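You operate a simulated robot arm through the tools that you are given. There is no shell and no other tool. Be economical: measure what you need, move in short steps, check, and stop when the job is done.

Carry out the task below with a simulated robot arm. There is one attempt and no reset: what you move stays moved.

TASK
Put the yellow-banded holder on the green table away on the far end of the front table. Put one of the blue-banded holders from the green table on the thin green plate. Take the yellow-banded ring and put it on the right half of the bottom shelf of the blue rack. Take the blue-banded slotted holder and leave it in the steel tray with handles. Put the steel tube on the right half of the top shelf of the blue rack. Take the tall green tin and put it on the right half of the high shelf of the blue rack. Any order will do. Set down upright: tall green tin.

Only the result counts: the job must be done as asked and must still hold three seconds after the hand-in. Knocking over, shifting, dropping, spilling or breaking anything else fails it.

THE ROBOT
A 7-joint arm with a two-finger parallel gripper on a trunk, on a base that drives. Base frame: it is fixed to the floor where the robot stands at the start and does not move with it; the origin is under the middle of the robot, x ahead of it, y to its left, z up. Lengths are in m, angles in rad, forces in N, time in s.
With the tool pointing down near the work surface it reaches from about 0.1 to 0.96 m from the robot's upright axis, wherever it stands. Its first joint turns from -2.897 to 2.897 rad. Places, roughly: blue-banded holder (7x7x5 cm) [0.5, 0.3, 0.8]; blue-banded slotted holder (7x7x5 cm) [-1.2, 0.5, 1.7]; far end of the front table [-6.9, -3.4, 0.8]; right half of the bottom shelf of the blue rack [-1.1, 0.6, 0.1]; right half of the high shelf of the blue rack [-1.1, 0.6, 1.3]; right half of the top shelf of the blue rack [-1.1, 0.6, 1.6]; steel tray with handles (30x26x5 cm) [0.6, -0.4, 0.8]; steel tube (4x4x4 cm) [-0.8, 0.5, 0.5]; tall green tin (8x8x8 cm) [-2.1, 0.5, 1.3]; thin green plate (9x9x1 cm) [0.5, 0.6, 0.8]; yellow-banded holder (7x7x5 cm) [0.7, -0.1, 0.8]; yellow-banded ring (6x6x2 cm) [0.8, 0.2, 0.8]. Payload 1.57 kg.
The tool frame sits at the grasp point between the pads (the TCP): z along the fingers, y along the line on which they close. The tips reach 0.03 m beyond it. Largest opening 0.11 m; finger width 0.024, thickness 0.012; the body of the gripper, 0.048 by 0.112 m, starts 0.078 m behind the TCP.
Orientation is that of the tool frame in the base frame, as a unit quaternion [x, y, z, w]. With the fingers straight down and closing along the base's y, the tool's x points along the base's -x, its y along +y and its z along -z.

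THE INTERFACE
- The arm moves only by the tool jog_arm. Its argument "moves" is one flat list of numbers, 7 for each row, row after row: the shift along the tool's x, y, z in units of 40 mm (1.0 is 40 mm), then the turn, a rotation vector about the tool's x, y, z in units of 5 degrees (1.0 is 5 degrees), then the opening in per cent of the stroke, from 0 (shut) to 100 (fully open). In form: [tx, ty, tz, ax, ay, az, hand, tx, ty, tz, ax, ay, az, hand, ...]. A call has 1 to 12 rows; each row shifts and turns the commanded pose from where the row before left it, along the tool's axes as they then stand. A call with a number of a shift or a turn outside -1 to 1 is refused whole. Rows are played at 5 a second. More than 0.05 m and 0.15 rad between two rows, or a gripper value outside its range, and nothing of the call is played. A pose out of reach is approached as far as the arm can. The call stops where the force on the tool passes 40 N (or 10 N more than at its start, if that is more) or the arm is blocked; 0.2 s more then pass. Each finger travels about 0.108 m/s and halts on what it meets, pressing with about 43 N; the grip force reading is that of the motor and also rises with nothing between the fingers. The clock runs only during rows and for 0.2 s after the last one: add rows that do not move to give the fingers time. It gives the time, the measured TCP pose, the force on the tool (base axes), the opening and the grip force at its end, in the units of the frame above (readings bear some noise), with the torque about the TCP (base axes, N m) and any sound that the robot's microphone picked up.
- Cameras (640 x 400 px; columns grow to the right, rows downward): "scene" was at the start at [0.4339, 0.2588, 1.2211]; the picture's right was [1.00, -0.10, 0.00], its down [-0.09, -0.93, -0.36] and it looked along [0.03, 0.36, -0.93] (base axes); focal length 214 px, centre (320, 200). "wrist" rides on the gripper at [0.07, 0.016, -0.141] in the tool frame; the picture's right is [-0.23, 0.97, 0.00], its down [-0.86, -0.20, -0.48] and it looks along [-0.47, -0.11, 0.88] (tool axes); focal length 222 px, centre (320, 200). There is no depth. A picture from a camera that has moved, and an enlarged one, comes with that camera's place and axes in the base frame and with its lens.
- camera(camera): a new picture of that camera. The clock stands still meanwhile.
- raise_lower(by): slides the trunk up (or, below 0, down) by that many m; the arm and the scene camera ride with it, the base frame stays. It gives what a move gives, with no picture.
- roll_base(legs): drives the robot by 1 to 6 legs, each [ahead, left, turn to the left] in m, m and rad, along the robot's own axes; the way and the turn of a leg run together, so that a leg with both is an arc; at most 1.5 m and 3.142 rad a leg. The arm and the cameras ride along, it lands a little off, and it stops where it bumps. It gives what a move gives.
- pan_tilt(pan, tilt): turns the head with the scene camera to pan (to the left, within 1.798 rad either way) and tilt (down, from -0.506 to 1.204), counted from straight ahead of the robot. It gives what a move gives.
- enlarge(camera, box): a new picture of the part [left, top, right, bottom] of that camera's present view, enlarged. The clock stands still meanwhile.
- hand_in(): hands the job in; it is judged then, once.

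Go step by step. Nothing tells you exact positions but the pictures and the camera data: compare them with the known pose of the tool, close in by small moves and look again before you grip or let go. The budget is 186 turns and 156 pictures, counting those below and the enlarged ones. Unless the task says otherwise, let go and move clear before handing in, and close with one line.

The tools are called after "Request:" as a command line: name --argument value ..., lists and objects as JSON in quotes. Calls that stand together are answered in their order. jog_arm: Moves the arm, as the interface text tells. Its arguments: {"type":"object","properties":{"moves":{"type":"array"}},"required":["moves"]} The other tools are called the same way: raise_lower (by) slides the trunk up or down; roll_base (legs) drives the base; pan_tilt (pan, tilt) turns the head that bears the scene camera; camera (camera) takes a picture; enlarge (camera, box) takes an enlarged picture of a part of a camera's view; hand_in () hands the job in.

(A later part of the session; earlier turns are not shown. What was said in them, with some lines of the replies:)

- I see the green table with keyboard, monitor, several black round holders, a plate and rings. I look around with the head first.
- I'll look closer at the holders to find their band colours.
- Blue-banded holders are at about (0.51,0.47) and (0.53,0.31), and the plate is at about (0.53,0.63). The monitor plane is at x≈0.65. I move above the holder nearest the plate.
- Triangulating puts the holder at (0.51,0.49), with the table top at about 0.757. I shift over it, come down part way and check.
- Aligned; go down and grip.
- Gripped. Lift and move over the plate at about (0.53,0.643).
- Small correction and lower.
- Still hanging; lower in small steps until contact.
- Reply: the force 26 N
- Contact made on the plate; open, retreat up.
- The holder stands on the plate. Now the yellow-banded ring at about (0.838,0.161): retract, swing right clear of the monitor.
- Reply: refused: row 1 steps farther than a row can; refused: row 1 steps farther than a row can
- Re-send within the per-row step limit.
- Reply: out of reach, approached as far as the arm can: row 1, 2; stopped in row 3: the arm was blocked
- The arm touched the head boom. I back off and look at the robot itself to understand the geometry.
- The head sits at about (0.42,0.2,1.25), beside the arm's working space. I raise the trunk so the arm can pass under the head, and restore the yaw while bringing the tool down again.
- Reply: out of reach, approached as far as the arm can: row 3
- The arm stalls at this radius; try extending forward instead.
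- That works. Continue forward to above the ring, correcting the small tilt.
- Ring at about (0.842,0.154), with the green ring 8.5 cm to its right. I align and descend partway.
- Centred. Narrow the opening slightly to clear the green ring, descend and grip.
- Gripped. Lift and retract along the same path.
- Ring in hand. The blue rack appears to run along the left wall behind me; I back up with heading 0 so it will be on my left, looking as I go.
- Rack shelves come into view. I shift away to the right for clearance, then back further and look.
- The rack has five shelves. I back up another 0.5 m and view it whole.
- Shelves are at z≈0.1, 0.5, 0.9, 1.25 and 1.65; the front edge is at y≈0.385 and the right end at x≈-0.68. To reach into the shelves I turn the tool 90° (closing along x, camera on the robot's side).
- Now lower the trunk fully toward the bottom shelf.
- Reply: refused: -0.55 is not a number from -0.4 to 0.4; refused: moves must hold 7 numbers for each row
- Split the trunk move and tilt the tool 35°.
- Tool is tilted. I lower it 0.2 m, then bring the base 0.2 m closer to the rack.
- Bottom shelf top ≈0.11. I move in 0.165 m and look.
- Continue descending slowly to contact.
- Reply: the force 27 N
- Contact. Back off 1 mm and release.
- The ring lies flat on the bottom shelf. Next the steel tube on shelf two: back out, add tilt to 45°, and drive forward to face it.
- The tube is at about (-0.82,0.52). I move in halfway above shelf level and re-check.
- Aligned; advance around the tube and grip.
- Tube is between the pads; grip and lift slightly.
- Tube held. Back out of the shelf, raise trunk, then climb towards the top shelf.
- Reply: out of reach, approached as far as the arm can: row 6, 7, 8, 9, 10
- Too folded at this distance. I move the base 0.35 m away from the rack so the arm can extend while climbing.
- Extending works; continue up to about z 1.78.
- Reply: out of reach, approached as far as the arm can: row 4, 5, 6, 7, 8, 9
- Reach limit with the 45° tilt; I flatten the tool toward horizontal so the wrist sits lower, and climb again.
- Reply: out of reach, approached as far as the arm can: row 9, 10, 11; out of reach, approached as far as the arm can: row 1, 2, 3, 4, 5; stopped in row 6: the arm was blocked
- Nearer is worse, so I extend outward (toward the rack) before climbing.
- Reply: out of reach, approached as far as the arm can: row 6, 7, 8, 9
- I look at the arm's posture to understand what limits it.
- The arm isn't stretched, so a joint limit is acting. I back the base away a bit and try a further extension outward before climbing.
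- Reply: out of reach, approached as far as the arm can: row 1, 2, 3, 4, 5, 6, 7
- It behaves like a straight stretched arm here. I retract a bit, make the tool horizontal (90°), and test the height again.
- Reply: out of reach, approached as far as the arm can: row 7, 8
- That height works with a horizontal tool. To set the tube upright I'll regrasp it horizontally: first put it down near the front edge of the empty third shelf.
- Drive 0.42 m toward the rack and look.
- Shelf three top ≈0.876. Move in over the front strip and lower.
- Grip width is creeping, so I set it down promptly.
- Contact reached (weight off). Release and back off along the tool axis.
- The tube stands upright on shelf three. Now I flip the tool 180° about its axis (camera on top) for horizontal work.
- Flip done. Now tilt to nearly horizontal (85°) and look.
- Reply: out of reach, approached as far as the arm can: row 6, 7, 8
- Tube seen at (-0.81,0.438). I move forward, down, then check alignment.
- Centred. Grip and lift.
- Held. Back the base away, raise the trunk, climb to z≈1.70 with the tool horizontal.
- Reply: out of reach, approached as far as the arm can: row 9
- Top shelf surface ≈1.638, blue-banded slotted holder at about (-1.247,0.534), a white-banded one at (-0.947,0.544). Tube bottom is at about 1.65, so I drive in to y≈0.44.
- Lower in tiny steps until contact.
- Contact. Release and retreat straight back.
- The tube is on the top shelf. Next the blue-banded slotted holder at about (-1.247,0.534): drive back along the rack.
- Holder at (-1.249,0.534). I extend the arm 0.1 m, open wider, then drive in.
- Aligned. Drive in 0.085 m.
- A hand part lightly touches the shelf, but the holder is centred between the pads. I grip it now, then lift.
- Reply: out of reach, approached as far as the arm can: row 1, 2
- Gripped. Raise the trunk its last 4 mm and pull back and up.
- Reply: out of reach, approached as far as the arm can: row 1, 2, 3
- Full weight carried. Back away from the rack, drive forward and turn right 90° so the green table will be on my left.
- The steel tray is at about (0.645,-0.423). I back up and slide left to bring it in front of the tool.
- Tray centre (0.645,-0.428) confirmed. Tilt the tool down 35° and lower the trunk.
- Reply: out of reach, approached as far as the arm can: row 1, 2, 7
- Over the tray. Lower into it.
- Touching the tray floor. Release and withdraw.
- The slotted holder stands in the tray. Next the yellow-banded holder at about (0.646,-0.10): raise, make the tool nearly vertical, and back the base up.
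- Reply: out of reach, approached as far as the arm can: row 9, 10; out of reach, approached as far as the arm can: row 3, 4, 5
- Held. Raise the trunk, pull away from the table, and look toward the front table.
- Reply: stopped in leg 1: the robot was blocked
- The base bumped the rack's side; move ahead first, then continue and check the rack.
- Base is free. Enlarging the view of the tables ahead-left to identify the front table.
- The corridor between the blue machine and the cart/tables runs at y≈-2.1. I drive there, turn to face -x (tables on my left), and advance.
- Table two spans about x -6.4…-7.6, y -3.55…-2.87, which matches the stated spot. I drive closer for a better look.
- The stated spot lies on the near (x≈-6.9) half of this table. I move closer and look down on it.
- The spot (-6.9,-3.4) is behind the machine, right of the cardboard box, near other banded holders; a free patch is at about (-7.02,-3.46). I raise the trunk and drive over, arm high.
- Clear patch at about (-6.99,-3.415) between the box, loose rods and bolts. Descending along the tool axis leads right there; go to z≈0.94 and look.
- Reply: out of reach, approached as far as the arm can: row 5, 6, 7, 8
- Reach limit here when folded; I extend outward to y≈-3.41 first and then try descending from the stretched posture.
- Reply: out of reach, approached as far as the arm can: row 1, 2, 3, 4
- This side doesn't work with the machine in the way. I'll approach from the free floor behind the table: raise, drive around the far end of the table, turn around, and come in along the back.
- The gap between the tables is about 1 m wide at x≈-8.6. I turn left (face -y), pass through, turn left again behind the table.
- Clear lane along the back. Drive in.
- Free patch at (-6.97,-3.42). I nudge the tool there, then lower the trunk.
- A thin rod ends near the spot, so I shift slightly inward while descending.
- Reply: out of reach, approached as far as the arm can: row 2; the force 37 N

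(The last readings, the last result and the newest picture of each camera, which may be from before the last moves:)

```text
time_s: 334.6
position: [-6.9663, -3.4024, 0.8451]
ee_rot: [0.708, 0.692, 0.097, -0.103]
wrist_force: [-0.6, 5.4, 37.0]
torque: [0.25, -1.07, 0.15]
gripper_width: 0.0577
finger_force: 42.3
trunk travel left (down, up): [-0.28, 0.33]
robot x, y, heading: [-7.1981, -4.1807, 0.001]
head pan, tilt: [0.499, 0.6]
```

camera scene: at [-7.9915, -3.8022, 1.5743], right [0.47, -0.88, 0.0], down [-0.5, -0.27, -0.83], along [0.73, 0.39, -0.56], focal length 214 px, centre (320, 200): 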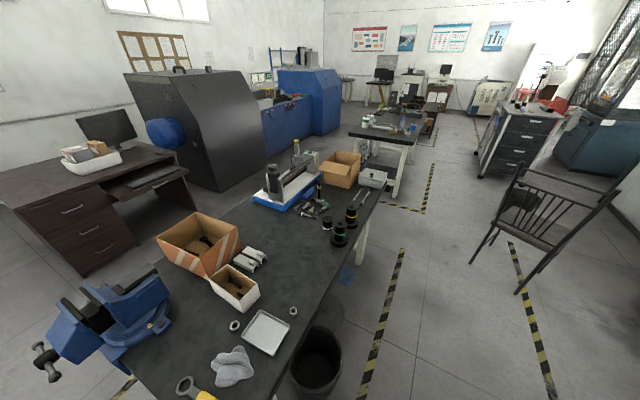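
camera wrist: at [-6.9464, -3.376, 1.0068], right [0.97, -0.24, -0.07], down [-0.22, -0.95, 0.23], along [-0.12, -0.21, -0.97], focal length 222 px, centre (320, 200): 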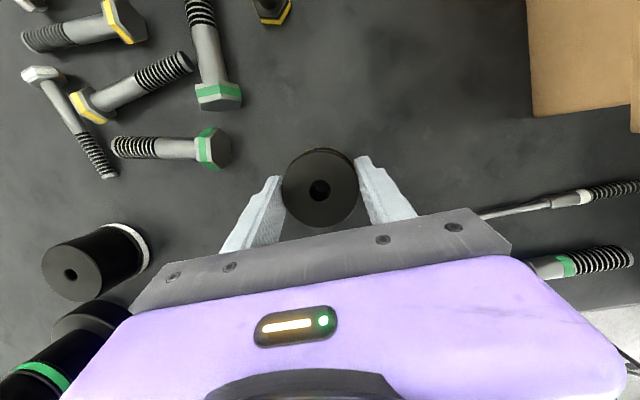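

Contact with the table at TCP 0.847. Relax the push slightly and release.

Request:
jog_arm --moves '[0.01, 0, -0.09, 0, 0, 0, 0, 0, 0, 0, 0, 0, 0, 0]'

Request:
enlarge --camera "wrist" --box '[200, 120, 440, 270]'

```text
time_s: 335.2
position: [-6.9659, -3.4049, 0.847]
ee_rot: [0.709, 0.691, 0.095, -0.101]
wrist_force: [1.9, 10.9, 22.0]
torque: [1.18, -0.65, 0.17]
gripper_width: 0.0579
finger_force: 43.4
trunk travel left (down, up): [-0.28, 0.33]
robot x, y, heading: [-7.2003, -4.1842, -0.008]
head pan, tilt: [0.499, 0.6]
```

```text
2.67 times, centred on (320, 195) of wrist
camera zoom: at [-6.9464, -3.3761, 1.0008], right [0.97, -0.24, -0.07], down [-0.22, -0.95, 0.23], along [-0.12, -0.2, -0.97], focal length 592 px, centre (320, 213)
```

zoom: 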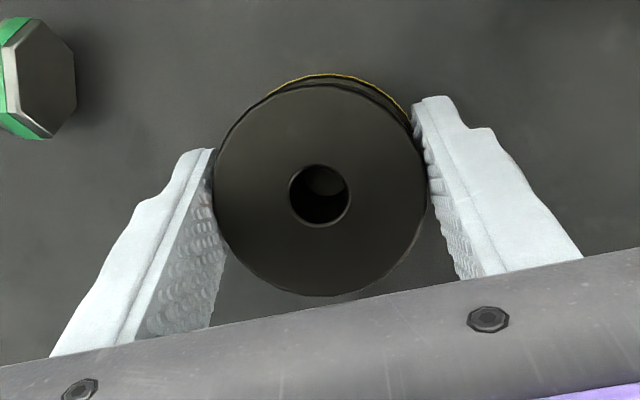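

Request:
jog_arm --moves '[0.01, 0, -0.06, 0, 0, 0, 0, 0, 0, 0, 0, 0, 0, 0]'

Request:
jog_arm --moves '[0, 0, 0, 0, 0, 0, 60, 0, 0, 0, 0, 0, 0, 75, 0, 0, 0, 0, 0, 0, 75, 0, 0, 0, 0, 0, 0, 75, 0.18, 0, -0.7, 0, 0, 0, 75, 0.25, 0, -0.9, 0, 0, 0, 75, 0.25, 0, -0.9, 0, 0, 0, 75, 0, 0, 0, 0, 0, 0, 75]'

Request:
camera --camera "wrist"

```text
time_s: 335.8
position: [-6.9665, -3.4058, 0.8466]
ee_rot: [0.709, 0.692, 0.093, -0.099]
wrist_force: [2.0, 6.3, 10.8]
torque: [0.65, -0.54, 0.12]
gripper_width: 0.0577
finger_force: 42.6
trunk travel left (down, up): [-0.28, 0.33]
robot x, y, heading: [-7.1985, -4.1787, -0.003]
head pan, tilt: [0.499, 0.6]
```

```text
time_s: 337.6
position: [-6.9633, -3.4183, 0.9488]
ee_rot: [0.708, 0.693, 0.095, -0.1]
wrist_force: [-1.0, -1.2, -0.1]
torque: [0.0, 0.01, 0.01]
gripper_width: 0.0825
finger_force: 0.1
out of reach, approached as far as the arm can: row 6, 7
trunk travel left (down, up): [-0.28, 0.33]
robot x, y, heading: [-7.1975, -4.1814, -0.003]
head pan, tilt: [0.499, 0.6]
```

```text
30 pictures are left
camera wrist: at [-6.9428, -3.3901, 1.1021], right [0.97, -0.24, -0.07], down [-0.22, -0.95, 0.23], along [-0.12, -0.21, -0.97], focal length 222 px, centre (320, 200)
```

wrist: 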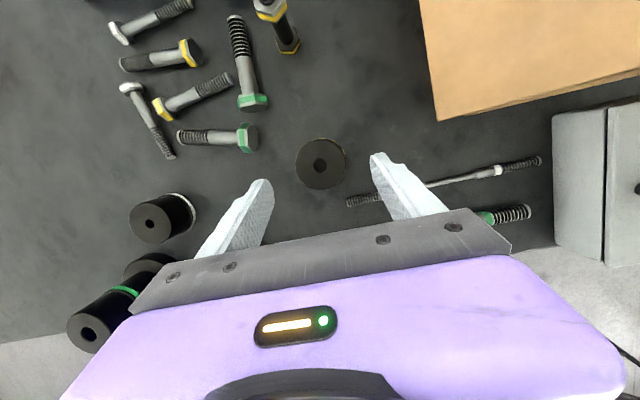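

The yellow-banded holder stands on the table. Raise and retrace the way back.

Request:
raise_lower --by 0.33

Request:
roll_base --legs '[[-1.3, 0.12, 0], [0, 0, -1.571], [-1.2, 0, 0], [-0.62, 0, 0], [0, 0, -1.571]]'

```text
time_s: 340.8
position: [-6.9616, -3.419, 1.277]
ee_rot: [0.709, 0.692, 0.094, -0.1]
wrist_force: [0.3, 0.1, 0.3]
torque: [0.0, 0.02, 0.0]
gripper_width: 0.0827
finger_force: 0.0
trunk travel left (down, up): [-0.61, 0.0]
robot x, y, heading: [-7.1999, -4.1785, -0.004]
head pan, tilt: [0.499, 0.6]
```

```text
time_s: 363.8
position: [-8.7593, -3.0241, 1.2774]
ee_rot: [0.7, -0.7, 0.101, 0.093]
wrist_force: [0.1, -0.6, -0.2]
torque: [0.0, 0.01, -0.02]
gripper_width: 0.0824
finger_force: 0.1
trunk travel left (down, up): [-0.61, 0.0]
robot x, y, heading: [-8.5373, -2.2569, -3.123]
head pan, tilt: [0.499, 0.6]
```

Request:
roll_base --legs '[[-1.5, 0, -0.012], [-1.5, 0, 0], [-1.5, 0, 0], [-1.5, 0, 0], [-1.5, 0, 0], [0, 0, 1.571]]'

```text
time_s: 403.3
position: [-0.2362, -2.3698, 1.2778]
ee_rot: [0.99, -0.004, 0.137, -0.005]
wrist_force: [0.2, -1.2, 0.3]
torque: [0.01, -0.02, -0.04]
gripper_width: 0.0825
finger_force: 0.1
trunk travel left (down, up): [-0.61, 0.0]
robot x, y, heading: [-1.0013, -2.1461, -1.563]
head pan, tilt: [0.499, 0.6]
```

Request:
roll_base --legs '[[-1.5, 0, 0], [0, 0, 1.571], [-1.1, 0, 0]]'

Request:
pan_tilt --pan 1.7 --tilt 0.15

Request:
camera --camera "scene"

```text
time_s: 419.8
position: [-1.8826, 0.121, 1.2788]
ee_rot: [0.705, 0.695, 0.094, -0.101]
wrist_force: [-0.2, 0.3, 0.5]
torque: [0.0, -0.01, 0.0]
gripper_width: 0.0822
finger_force: 0.0
trunk travel left (down, up): [-0.61, 0.0]
robot x, y, heading: [-2.1149, -0.6466, 0.007]
head pan, tilt: [0.499, 0.6]
```

```text
time_s: 421.2
position: [-1.8828, 0.1207, 1.2785]
ee_rot: [0.705, 0.696, 0.094, -0.101]
wrist_force: [-0.4, -0.1, 0.0]
torque: [-0.03, 0.03, -0.01]
gripper_width: 0.0825
finger_force: 0.0
trunk travel left (down, up): [-0.61, 0.0]
robot x, y, heading: [-2.1141, -0.6452, 0.002]
head pan, tilt: [1.7, 0.15]
```

```text
29 pictures are left
camera scene: at [-1.6983, -0.3467, 1.6158], right [0.99, 0.13, 0.0], down [0.02, -0.15, -0.99], along [-0.13, 0.98, -0.15], focal length 214 px, centre (320, 200)
```

scene: 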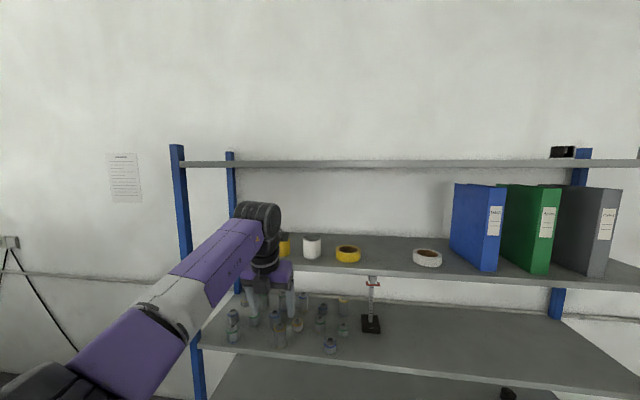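

The tins are behind the arm on the high shelf. I tilt the tool back to horizontal and look with the wrist camera.

Request:
jog_arm --moves '[0, -0.2, 0, 0, 1, 0, 100, 0, -0.2, 0, 0, 1, 0, 100, 0, -0.2, 0, 0, 1, 0, 100, 0, -0.2, 0, 0, 1, 0, 100, 0, -0.2, 0, 0, 1, 0, 100, 0, -0.2, 0, 0, 1, 0, 100, 0, -0.2, 0, 0, 1, 0, 100, 0, -0.2, 0, 0, 1, 0, 100, 0, -0.2, 0, 0, 1, 0, 100, 0, -0.2, 0, 0, 1, 0, 100, 0, -0.2, 0, 0, 1, 0, 100, 0, 0, 0, 0, 1, 0, 100]'

Request:
jog_arm --moves '[0, 0, 0, 0, 1, 0, 100, 0, 0, 0, 0, 0.9, 0, 100, 0, 0, 0, 0, 0, 0, 100]'

Request:
camera --camera "wrist"

```text
time_s: 423.8
position: [-1.9713, 0.1219, 1.2788]
ee_rot: [0.564, 0.551, 0.435, -0.435]
wrist_force: [0.5, 0.1, -0.1]
torque: [0.03, 0.0, -0.01]
gripper_width: 0.1103
finger_force: 0.1
trunk travel left (down, up): [-0.61, 0.0]
robot x, y, heading: [-2.1168, -0.6421, 0.003]
head pan, tilt: [1.7, 0.15]
```

```text
time_s: 424.6
position: [-1.9709, 0.123, 1.2803]
ee_rot: [0.526, 0.513, 0.48, -0.479]
wrist_force: [0.0, -0.4, -0.2]
torque: [0.03, -0.01, 0.06]
gripper_width: 0.1099
finger_force: 0.0
trunk travel left (down, up): [-0.61, 0.0]
robot x, y, heading: [-2.1132, -0.6433, 0.004]
head pan, tilt: [1.7, 0.15]
```

```text
28 pictures are left
camera wrist: at [-1.9539, -0.013, 1.3592], right [0.97, -0.03, -0.24], down [-0.22, -0.54, -0.81], along [-0.1, 0.84, -0.53], focal length 222 px, centre (320, 200)
```

wrist: 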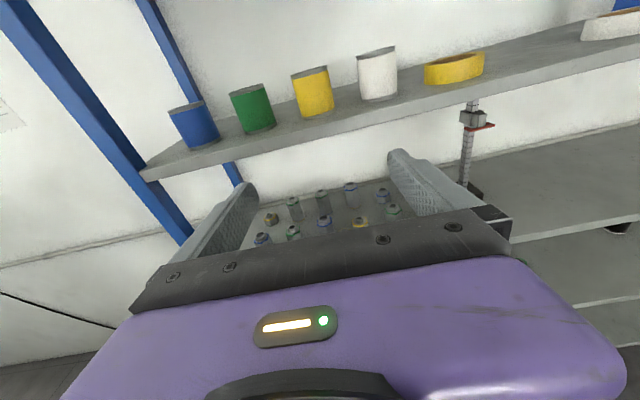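

Green tin at about (-2.10,0.52). I align the base and come closer.

Request:
roll_base --legs '[[-0.13, 0, 0], [0, 0.2, 0]]'

Request:
jog_arm --moves '[0.7, 0, 0, 0, 0, 0, 100, 0, 0, 0, 0, 0, 0, 100]'

Request:
camera --camera "wrist"

```text
time_s: 427.1
position: [-2.1015, 0.3234, 1.2796]
ee_rot: [0.525, 0.514, 0.479, -0.48]
wrist_force: [0.4, 0.4, -0.1]
torque: [-0.02, -0.01, 0.02]
gripper_width: 0.11
finger_force: 0.2
trunk travel left (down, up): [-0.61, 0.0]
robot x, y, heading: [-2.2457, -0.4406, 0.006]
head pan, tilt: [1.7, 0.15]
```

```text
time_s: 427.6
position: [-2.1012, 0.3247, 1.3068]
ee_rot: [0.525, 0.516, 0.477, -0.48]
wrist_force: [0.4, 0.3, 0.0]
torque: [-0.01, 0.0, 0.0]
gripper_width: 0.11
finger_force: 0.1
trunk travel left (down, up): [-0.61, 0.0]
robot x, y, heading: [-2.2437, -0.4491, 0.005]
head pan, tilt: [1.7, 0.15]
```

```text
27 pictures are left
camera wrist: at [-2.0842, 0.1897, 1.3873], right [0.97, -0.03, -0.24], down [-0.22, -0.54, -0.81], along [-0.11, 0.84, -0.54], focal length 222 px, centre (320, 200)
```

wrist: 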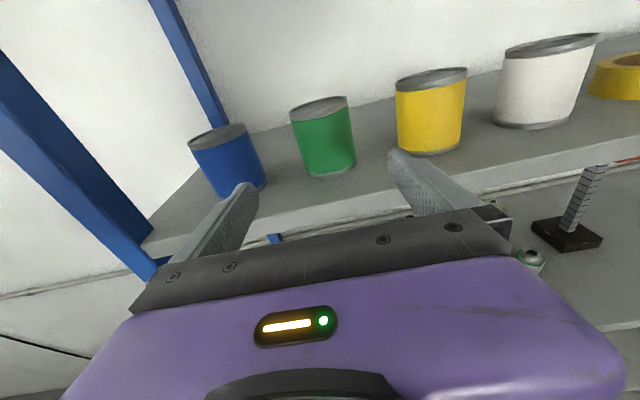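

Aligned within a few mm. Drive in 0.145 m.

Request:
roll_base --legs '[[0.005, 0.145, 0]]'

Request:
camera --camera "wrist"

```text
time_s: 429.0
position: [-2.0953, 0.4707, 1.3072]
ee_rot: [0.526, 0.514, 0.479, -0.48]
wrist_force: [-0.4, -0.4, 0.2]
torque: [-0.01, 0.0, 0.0]
gripper_width: 0.11
finger_force: 0.0
trunk travel left (down, up): [-0.61, 0.0]
robot x, y, heading: [-2.2386, -0.2973, 0.001]
head pan, tilt: [1.7, 0.15]
```

```text
26 pictures are left
camera wrist: at [-2.0792, 0.3351, 1.3874], right [0.97, -0.03, -0.24], down [-0.22, -0.54, -0.81], along [-0.1, 0.84, -0.54], focal length 222 px, centre (320, 200)
```

wrist: 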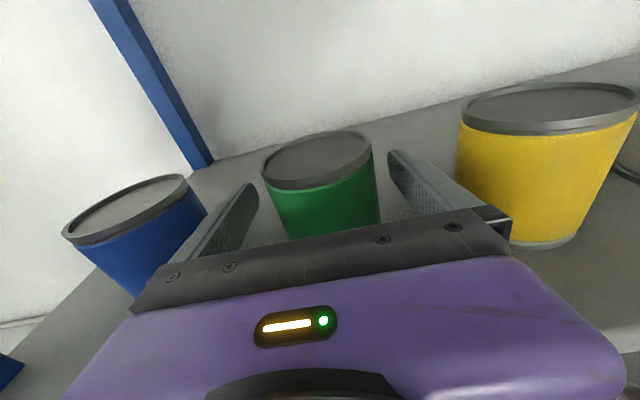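

The tin sits between the fingers; grip and lift 2 cm.

Request:
jog_arm --moves '[0, 0, 0, 0, 0, 0, 0, 0, 0, 0, 0, 0, 0, 0, 0, 0, 0, 0, 0, 0, 0, 0.5, 0, 0, 0, 0, 0, 0, 0.4, 0, 0, 0, 0, 0, 0, 0, 0, 0, 0, 0, 0, 0]'

Request:
camera --camera "wrist"

```text
time_s: 430.4
position: [-2.0956, 0.4732, 1.3419]
ee_rot: [0.527, 0.514, 0.479, -0.479]
wrist_force: [0.0, -0.8, -3.3]
torque: [-0.01, 0.04, 0.01]
gripper_width: 0.0697
finger_force: 42.7
trunk travel left (down, up): [-0.61, 0.0]
robot x, y, heading: [-2.2397, -0.294, 0.003]
head pan, tilt: [1.7, 0.15]
```

```text
25 pictures are left
camera wrist: at [-2.0786, 0.3384, 1.4232], right [0.97, -0.03, -0.24], down [-0.22, -0.54, -0.81], along [-0.1, 0.84, -0.54], focal length 222 px, centre (320, 200)
```

wrist: 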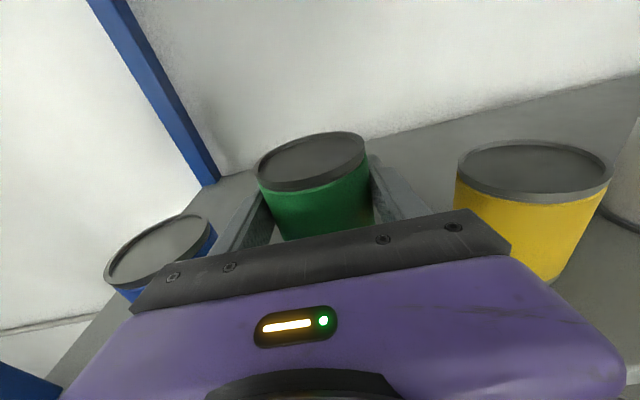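

Held upright. Back out and drive along to the rack's right end.

Request:
roll_base --legs '[[0, -0.35, 0], [1.32, 0, 0]]'

Request:
camera --camera "wrist"

Request:
camera --camera "scene"

```text
time_s: 438.9
position: [-0.7829, 0.1402, 1.3423]
ee_rot: [0.524, 0.516, 0.477, -0.481]
wrist_force: [0.6, -0.2, -3.6]
torque: [0.01, -0.02, 0.02]
gripper_width: 0.0694
finger_force: 42.9
trunk travel left (down, up): [-0.61, 0.0]
robot x, y, heading: [-0.9177, -0.6329, 0.017]
head pan, tilt: [1.7, 0.15]
```

```text
24 pictures are left
camera wrist: at [-0.7642, 0.0058, 1.423], right [0.97, -0.02, -0.24], down [-0.21, -0.55, -0.81], along [-0.12, 0.84, -0.54], focal length 222 px, centre (320, 200)
```

wrist: 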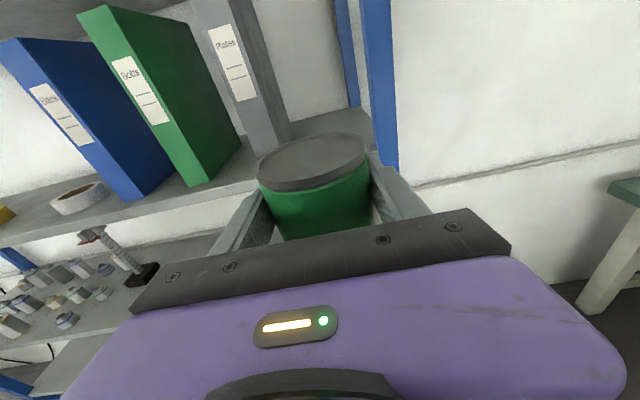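

```text
23 pictures are left
camera scene: at [-0.5051, -0.3298, 1.6158], right [0.99, 0.15, 0.0], down [0.02, -0.15, -0.99], along [-0.14, 0.98, -0.15], focal length 214 px, centre (320, 200)
```

scene: 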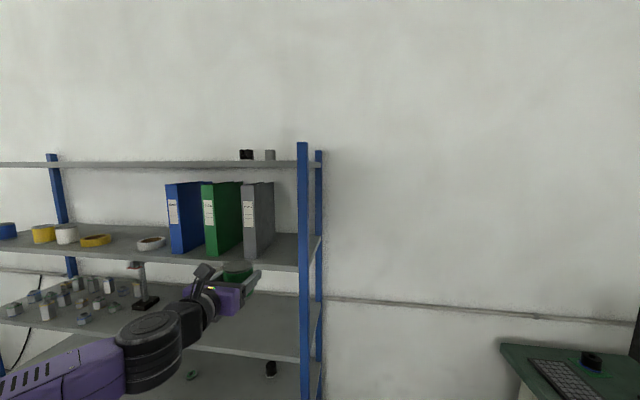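

Gap between the grey binder (x≈-0.85) and the post (x≈-0.694) is centred at -0.772. Correct heading and approach.

Request:
roll_base --legs '[[0, 0, -0.016], [0, 0.17, 0]]'

Request:
camera --camera "wrist"

Request:
camera --camera "scene"

```text
time_s: 440.7
position: [-0.7709, 0.3095, 1.3428]
ee_rot: [0.527, 0.514, 0.479, -0.479]
wrist_force: [-0.7, -0.6, -2.4]
torque: [0.0, 0.0, -0.02]
gripper_width: 0.0695
finger_force: 42.8
trunk travel left (down, up): [-0.61, 0.0]
robot x, y, heading: [-0.9186, -0.463, -0.001]
head pan, tilt: [1.7, 0.15]
```

```text
22 pictures are left
camera wrist: at [-0.7549, 0.1742, 1.4231], right [0.97, -0.03, -0.24], down [-0.22, -0.54, -0.81], along [-0.1, 0.84, -0.54], focal length 222 px, centre (320, 200)
```

wrist: 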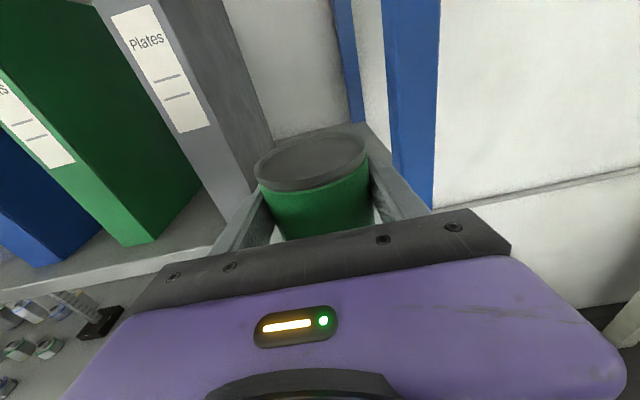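

```text
21 pictures are left
camera scene: at [-0.501, -0.1653, 1.6159], right [0.99, 0.13, 0.0], down [0.02, -0.15, -0.99], along [-0.13, 0.98, -0.15], focal length 214 px, centre (320, 200)
```

scene: 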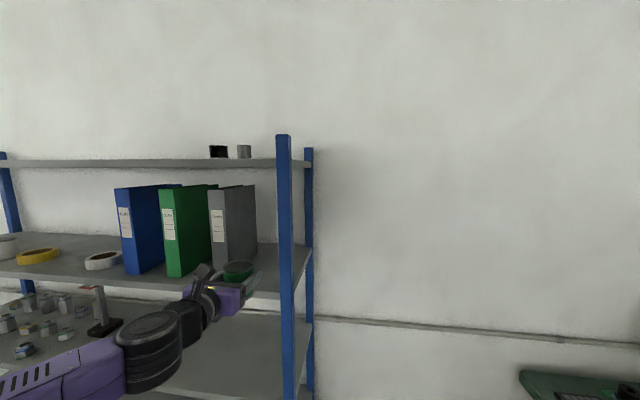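

Request:
jog_arm --moves '[0, -0.2, 0, 0, 0, 0, 0, 0, 0, 0, 0, 0, 0, 0]'

Request:
roll_base --legs '[[0, 0.135, 0]]'

Request:
camera --camera "wrist"

Request:
enlarge --camera "scene" --box '[140, 130, 380, 280]'

```text
time_s: 441.3
position: [-0.7799, 0.3088, 1.3426]
ee_rot: [0.527, 0.514, 0.479, -0.478]
wrist_force: [0.8, 1.2, -3.1]
torque: [0.0, -0.03, -0.03]
gripper_width: 0.0695
finger_force: 43.0
trunk travel left (down, up): [-0.61, 0.0]
robot x, y, heading: [-0.916, -0.4615, 0.004]
head pan, tilt: [1.7, 0.15]
```

```text
time_s: 442.6
position: [-0.7779, 0.4444, 1.3437]
ee_rot: [0.526, 0.514, 0.479, -0.479]
wrist_force: [0.0, 0.1, -3.2]
torque: [0.0, -0.01, -0.02]
gripper_width: 0.0696
finger_force: 43.1
trunk travel left (down, up): [-0.61, 0.0]
robot x, y, heading: [-0.9176, -0.325, -0.001]
head pan, tilt: [1.7, 0.15]
```

```text
20 pictures are left
camera wrist: at [-0.7617, 0.3089, 1.4234], right [0.97, -0.03, -0.24], down [-0.22, -0.54, -0.81], along [-0.1, 0.84, -0.54], focal length 222 px, centre (320, 200)
```

wrist: 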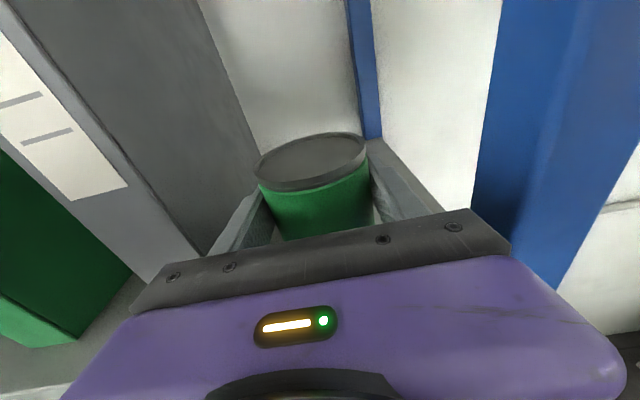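

```text
2.67 times, centred on (260, 205) of scene
camera zoom: at [-0.5006, -0.0312, 1.6159], right [0.99, 0.13, 0.0], down [0.02, -0.15, -0.99], along [-0.13, 0.98, -0.15], focal length 572 px, centre (480, 187)
```

zoom: 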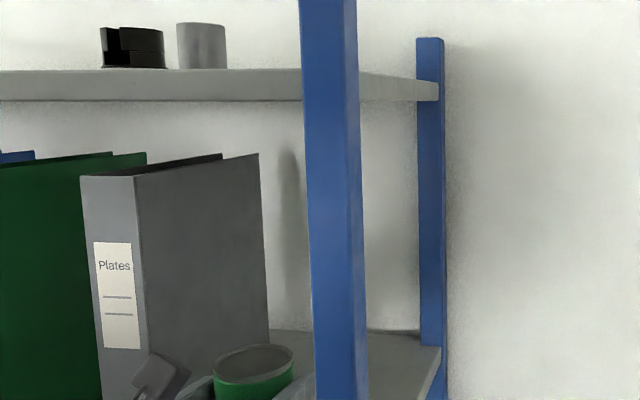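

Clear on both sides. Lower to the shelf.

Request:
jog_arm --moves '[-0.4, 0, 0, 0, 0, 0, 0, -0.35, 0, 0, 0, 0, 0, 0, 0, 0, 0, 0, 0, 0, 0]'

Request:
jog_arm --moves '[-0.09, 0, 0, 0, 0, 0, 0, 0, 0, 0, 0, 0, 0, 0]'

Request:
jog_arm --moves '[-0.05, 0, 0, 0, 0, 0, 0, 0, 0, 0, 0, 0, 0, 0]'

```text
time_s: 443.4
position: [-0.7785, 0.4412, 1.3128]
ee_rot: [0.528, 0.513, 0.48, -0.478]
wrist_force: [0.6, -1.1, -3.2]
torque: [0.0, 0.0, -0.03]
gripper_width: 0.0697
finger_force: 42.7
trunk travel left (down, up): [-0.61, 0.0]
robot x, y, heading: [-0.9161, -0.3257, 0.004]
head pan, tilt: [1.7, 0.15]
```

```text
time_s: 444.0
position: [-0.7774, 0.4418, 1.3098]
ee_rot: [0.528, 0.513, 0.48, -0.478]
wrist_force: [-0.1, 0.4, -3.3]
torque: [0.0, 0.0, -0.03]
gripper_width: 0.0692
finger_force: 43.0
trunk travel left (down, up): [-0.61, 0.0]
robot x, y, heading: [-0.9171, -0.3255, 0.0]
head pan, tilt: [1.7, 0.15]
```

```text
time_s: 444.6
position: [-0.7781, 0.4418, 1.3077]
ee_rot: [0.527, 0.513, 0.479, -0.479]
wrist_force: [0.0, 0.4, -3.0]
torque: [-0.01, 0.0, 0.01]
gripper_width: 0.0696
finger_force: 42.9
trunk travel left (down, up): [-0.61, 0.0]
robot x, y, heading: [-0.9172, -0.3288, -0.002]
head pan, tilt: [1.7, 0.15]
```

Request:
jog_arm --moves '[-0.05, 0, 0, 0, 0, 0, 0, 0, 0, 0, 0, 0, 0, 0]'

Request:
jog_arm --moves '[-0.04, 0, 0, 0, 0, 0, 0, 0, 0, 0, 0, 0, 0, 0]'

```text
time_s: 445.2
position: [-0.7795, 0.4403, 1.3074]
ee_rot: [0.527, 0.512, 0.481, -0.478]
wrist_force: [0.8, 0.5, 10.6]
torque: [-0.11, -0.53, 0.03]
gripper_width: 0.0695
finger_force: 43.2
trunk travel left (down, up): [-0.61, 0.0]
robot x, y, heading: [-0.9157, -0.3255, -0.003]
head pan, tilt: [1.7, 0.15]
```

```text
time_s: 445.8
position: [-0.7791, 0.4406, 1.3075]
ee_rot: [0.526, 0.513, 0.48, -0.48]
wrist_force: [3.2, 4.0, 25.6]
torque: [-0.32, -0.97, 0.15]
gripper_width: 0.0695
finger_force: 43.2
trunk travel left (down, up): [-0.61, 0.0]
robot x, y, heading: [-0.9193, -0.3278, 0.002]
head pan, tilt: [1.7, 0.15]
```

Contact. Relax, open a little, and retreat straight back.

Request:
jog_arm --moves '[0.06, 0, 0, 0, 0, 0, 0, 0, 0, 0, 0, 0, 0, 70, 0, 0, 0, 0, 0, 0, 79, 0, 0, 0, 0, 0, 0, 79, 0, 0, 0, 0, 0, 0, 79, 0.06, 0, -0.7, 0, 0, 0, 79, 0.06, 0, -0.9, 0, 0, 0, 79, 0.06, 0, -0.9, 0, 0, 0, 79, 0, 0, 0, 0, 0, 0, 79]'

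Request:
camera --camera "wrist"

```text
time_s: 447.8
position: [-0.7793, 0.3411, 1.322]
ee_rot: [0.527, 0.513, 0.48, -0.478]
wrist_force: [1.1, 0.7, -0.1]
torque: [-0.02, -0.01, -0.01]
gripper_width: 0.0871
finger_force: 0.1
trunk travel left (down, up): [-0.61, 0.0]
robot x, y, heading: [-0.9152, -0.3271, -0.002]
head pan, tilt: [1.7, 0.15]
```

```text
18 pictures are left
camera wrist: at [-0.7637, 0.2063, 1.4023], right [0.97, -0.03, -0.24], down [-0.22, -0.54, -0.81], along [-0.1, 0.84, -0.54], focal length 222 px, centre (320, 200)
```

wrist: 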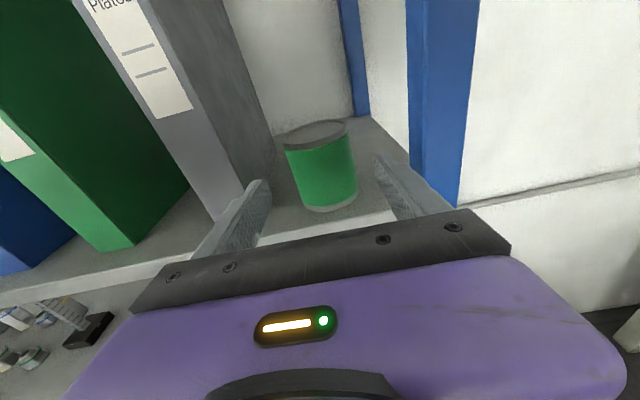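

The tin stands upright on the high shelf's right half. I back off and take a final check of the rack.

Request:
roll_base --legs '[[0, -0.45, 0]]'

Request:
pan_tilt --pan 1.75 --tilt 0.45

Request:
camera --camera "scene"

Request:
pan_tilt --pan 0.2 --tilt 0.4

Request:
camera --camera "scene"

```text
time_s: 450.5
position: [-0.7796, -0.1079, 1.3209]
ee_rot: [0.527, 0.514, 0.479, -0.478]
wrist_force: [-0.1, 0.2, 0.7]
torque: [-0.02, 0.01, -0.04]
gripper_width: 0.0868
finger_force: 0.0
trunk travel left (down, up): [-0.61, 0.0]
robot x, y, heading: [-0.9211, -0.775, -0.004]
head pan, tilt: [1.7, 0.15]
```

```text
time_s: 451.3
position: [-0.7801, -0.1078, 1.3223]
ee_rot: [0.527, 0.514, 0.479, -0.478]
wrist_force: [0.2, 0.5, -0.1]
torque: [0.01, -0.03, 0.01]
gripper_width: 0.0867
finger_force: 0.0
trunk travel left (down, up): [-0.61, 0.0]
robot x, y, heading: [-0.9148, -0.7748, 0.005]
head pan, tilt: [1.751, 0.45]
```

```text
17 pictures are left
camera scene: at [-0.5049, -0.4822, 1.588], right [0.98, 0.18, 0.0], down [0.08, -0.43, -0.9], along [-0.16, 0.89, -0.43], focal length 214 px, centre (320, 200)
```

scene: 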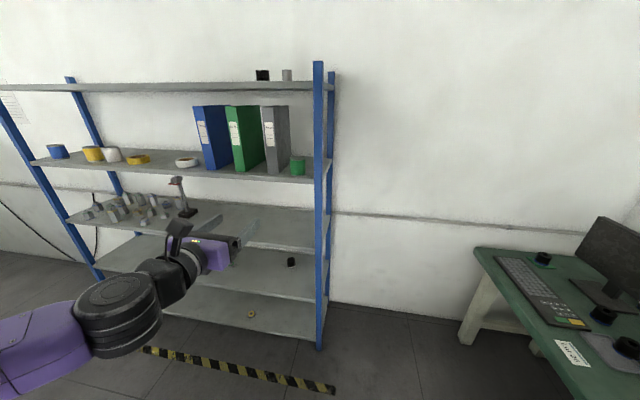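

```text
time_s: 452.9
position: [-0.7795, -0.1077, 1.3227]
ee_rot: [0.527, 0.514, 0.479, -0.479]
wrist_force: [0.6, 0.5, -0.7]
torque: [-0.01, -0.02, 0.0]
gripper_width: 0.0872
finger_force: 0.0
trunk travel left (down, up): [-0.61, 0.0]
robot x, y, heading: [-0.9192, -0.7761, -0.0]
head pan, tilt: [0.201, 0.4]
```

```text
16 pictures are left
camera scene: at [-0.3976, -0.5539, 1.5926], right [0.2, -0.98, 0.0], down [-0.38, -0.08, -0.92], along [0.9, 0.19, -0.39], focal length 214 px, centre (320, 200)
```

scene: 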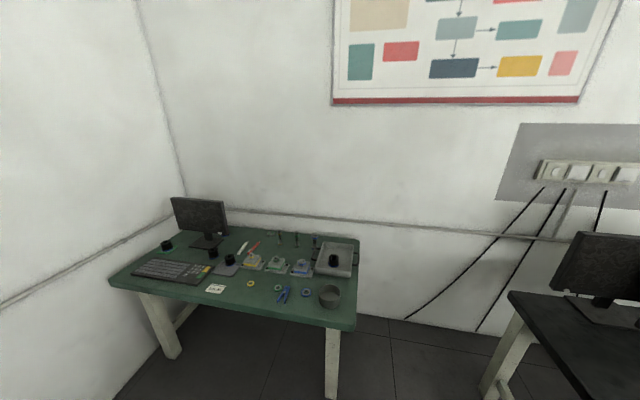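

Everything is in place on the rack and the green table, and the hand is clear, so I hand in.

Request:
hand_in

```text
The job is handed in.
```

All six objects are placed as asked and the tall green tin is upright; two uncertainties: I took the table nearest your stated spot (about x -7, y -3.4) as the front table, and the base once bumped the blue rack's side, with nothing visibly displaced afterwards.
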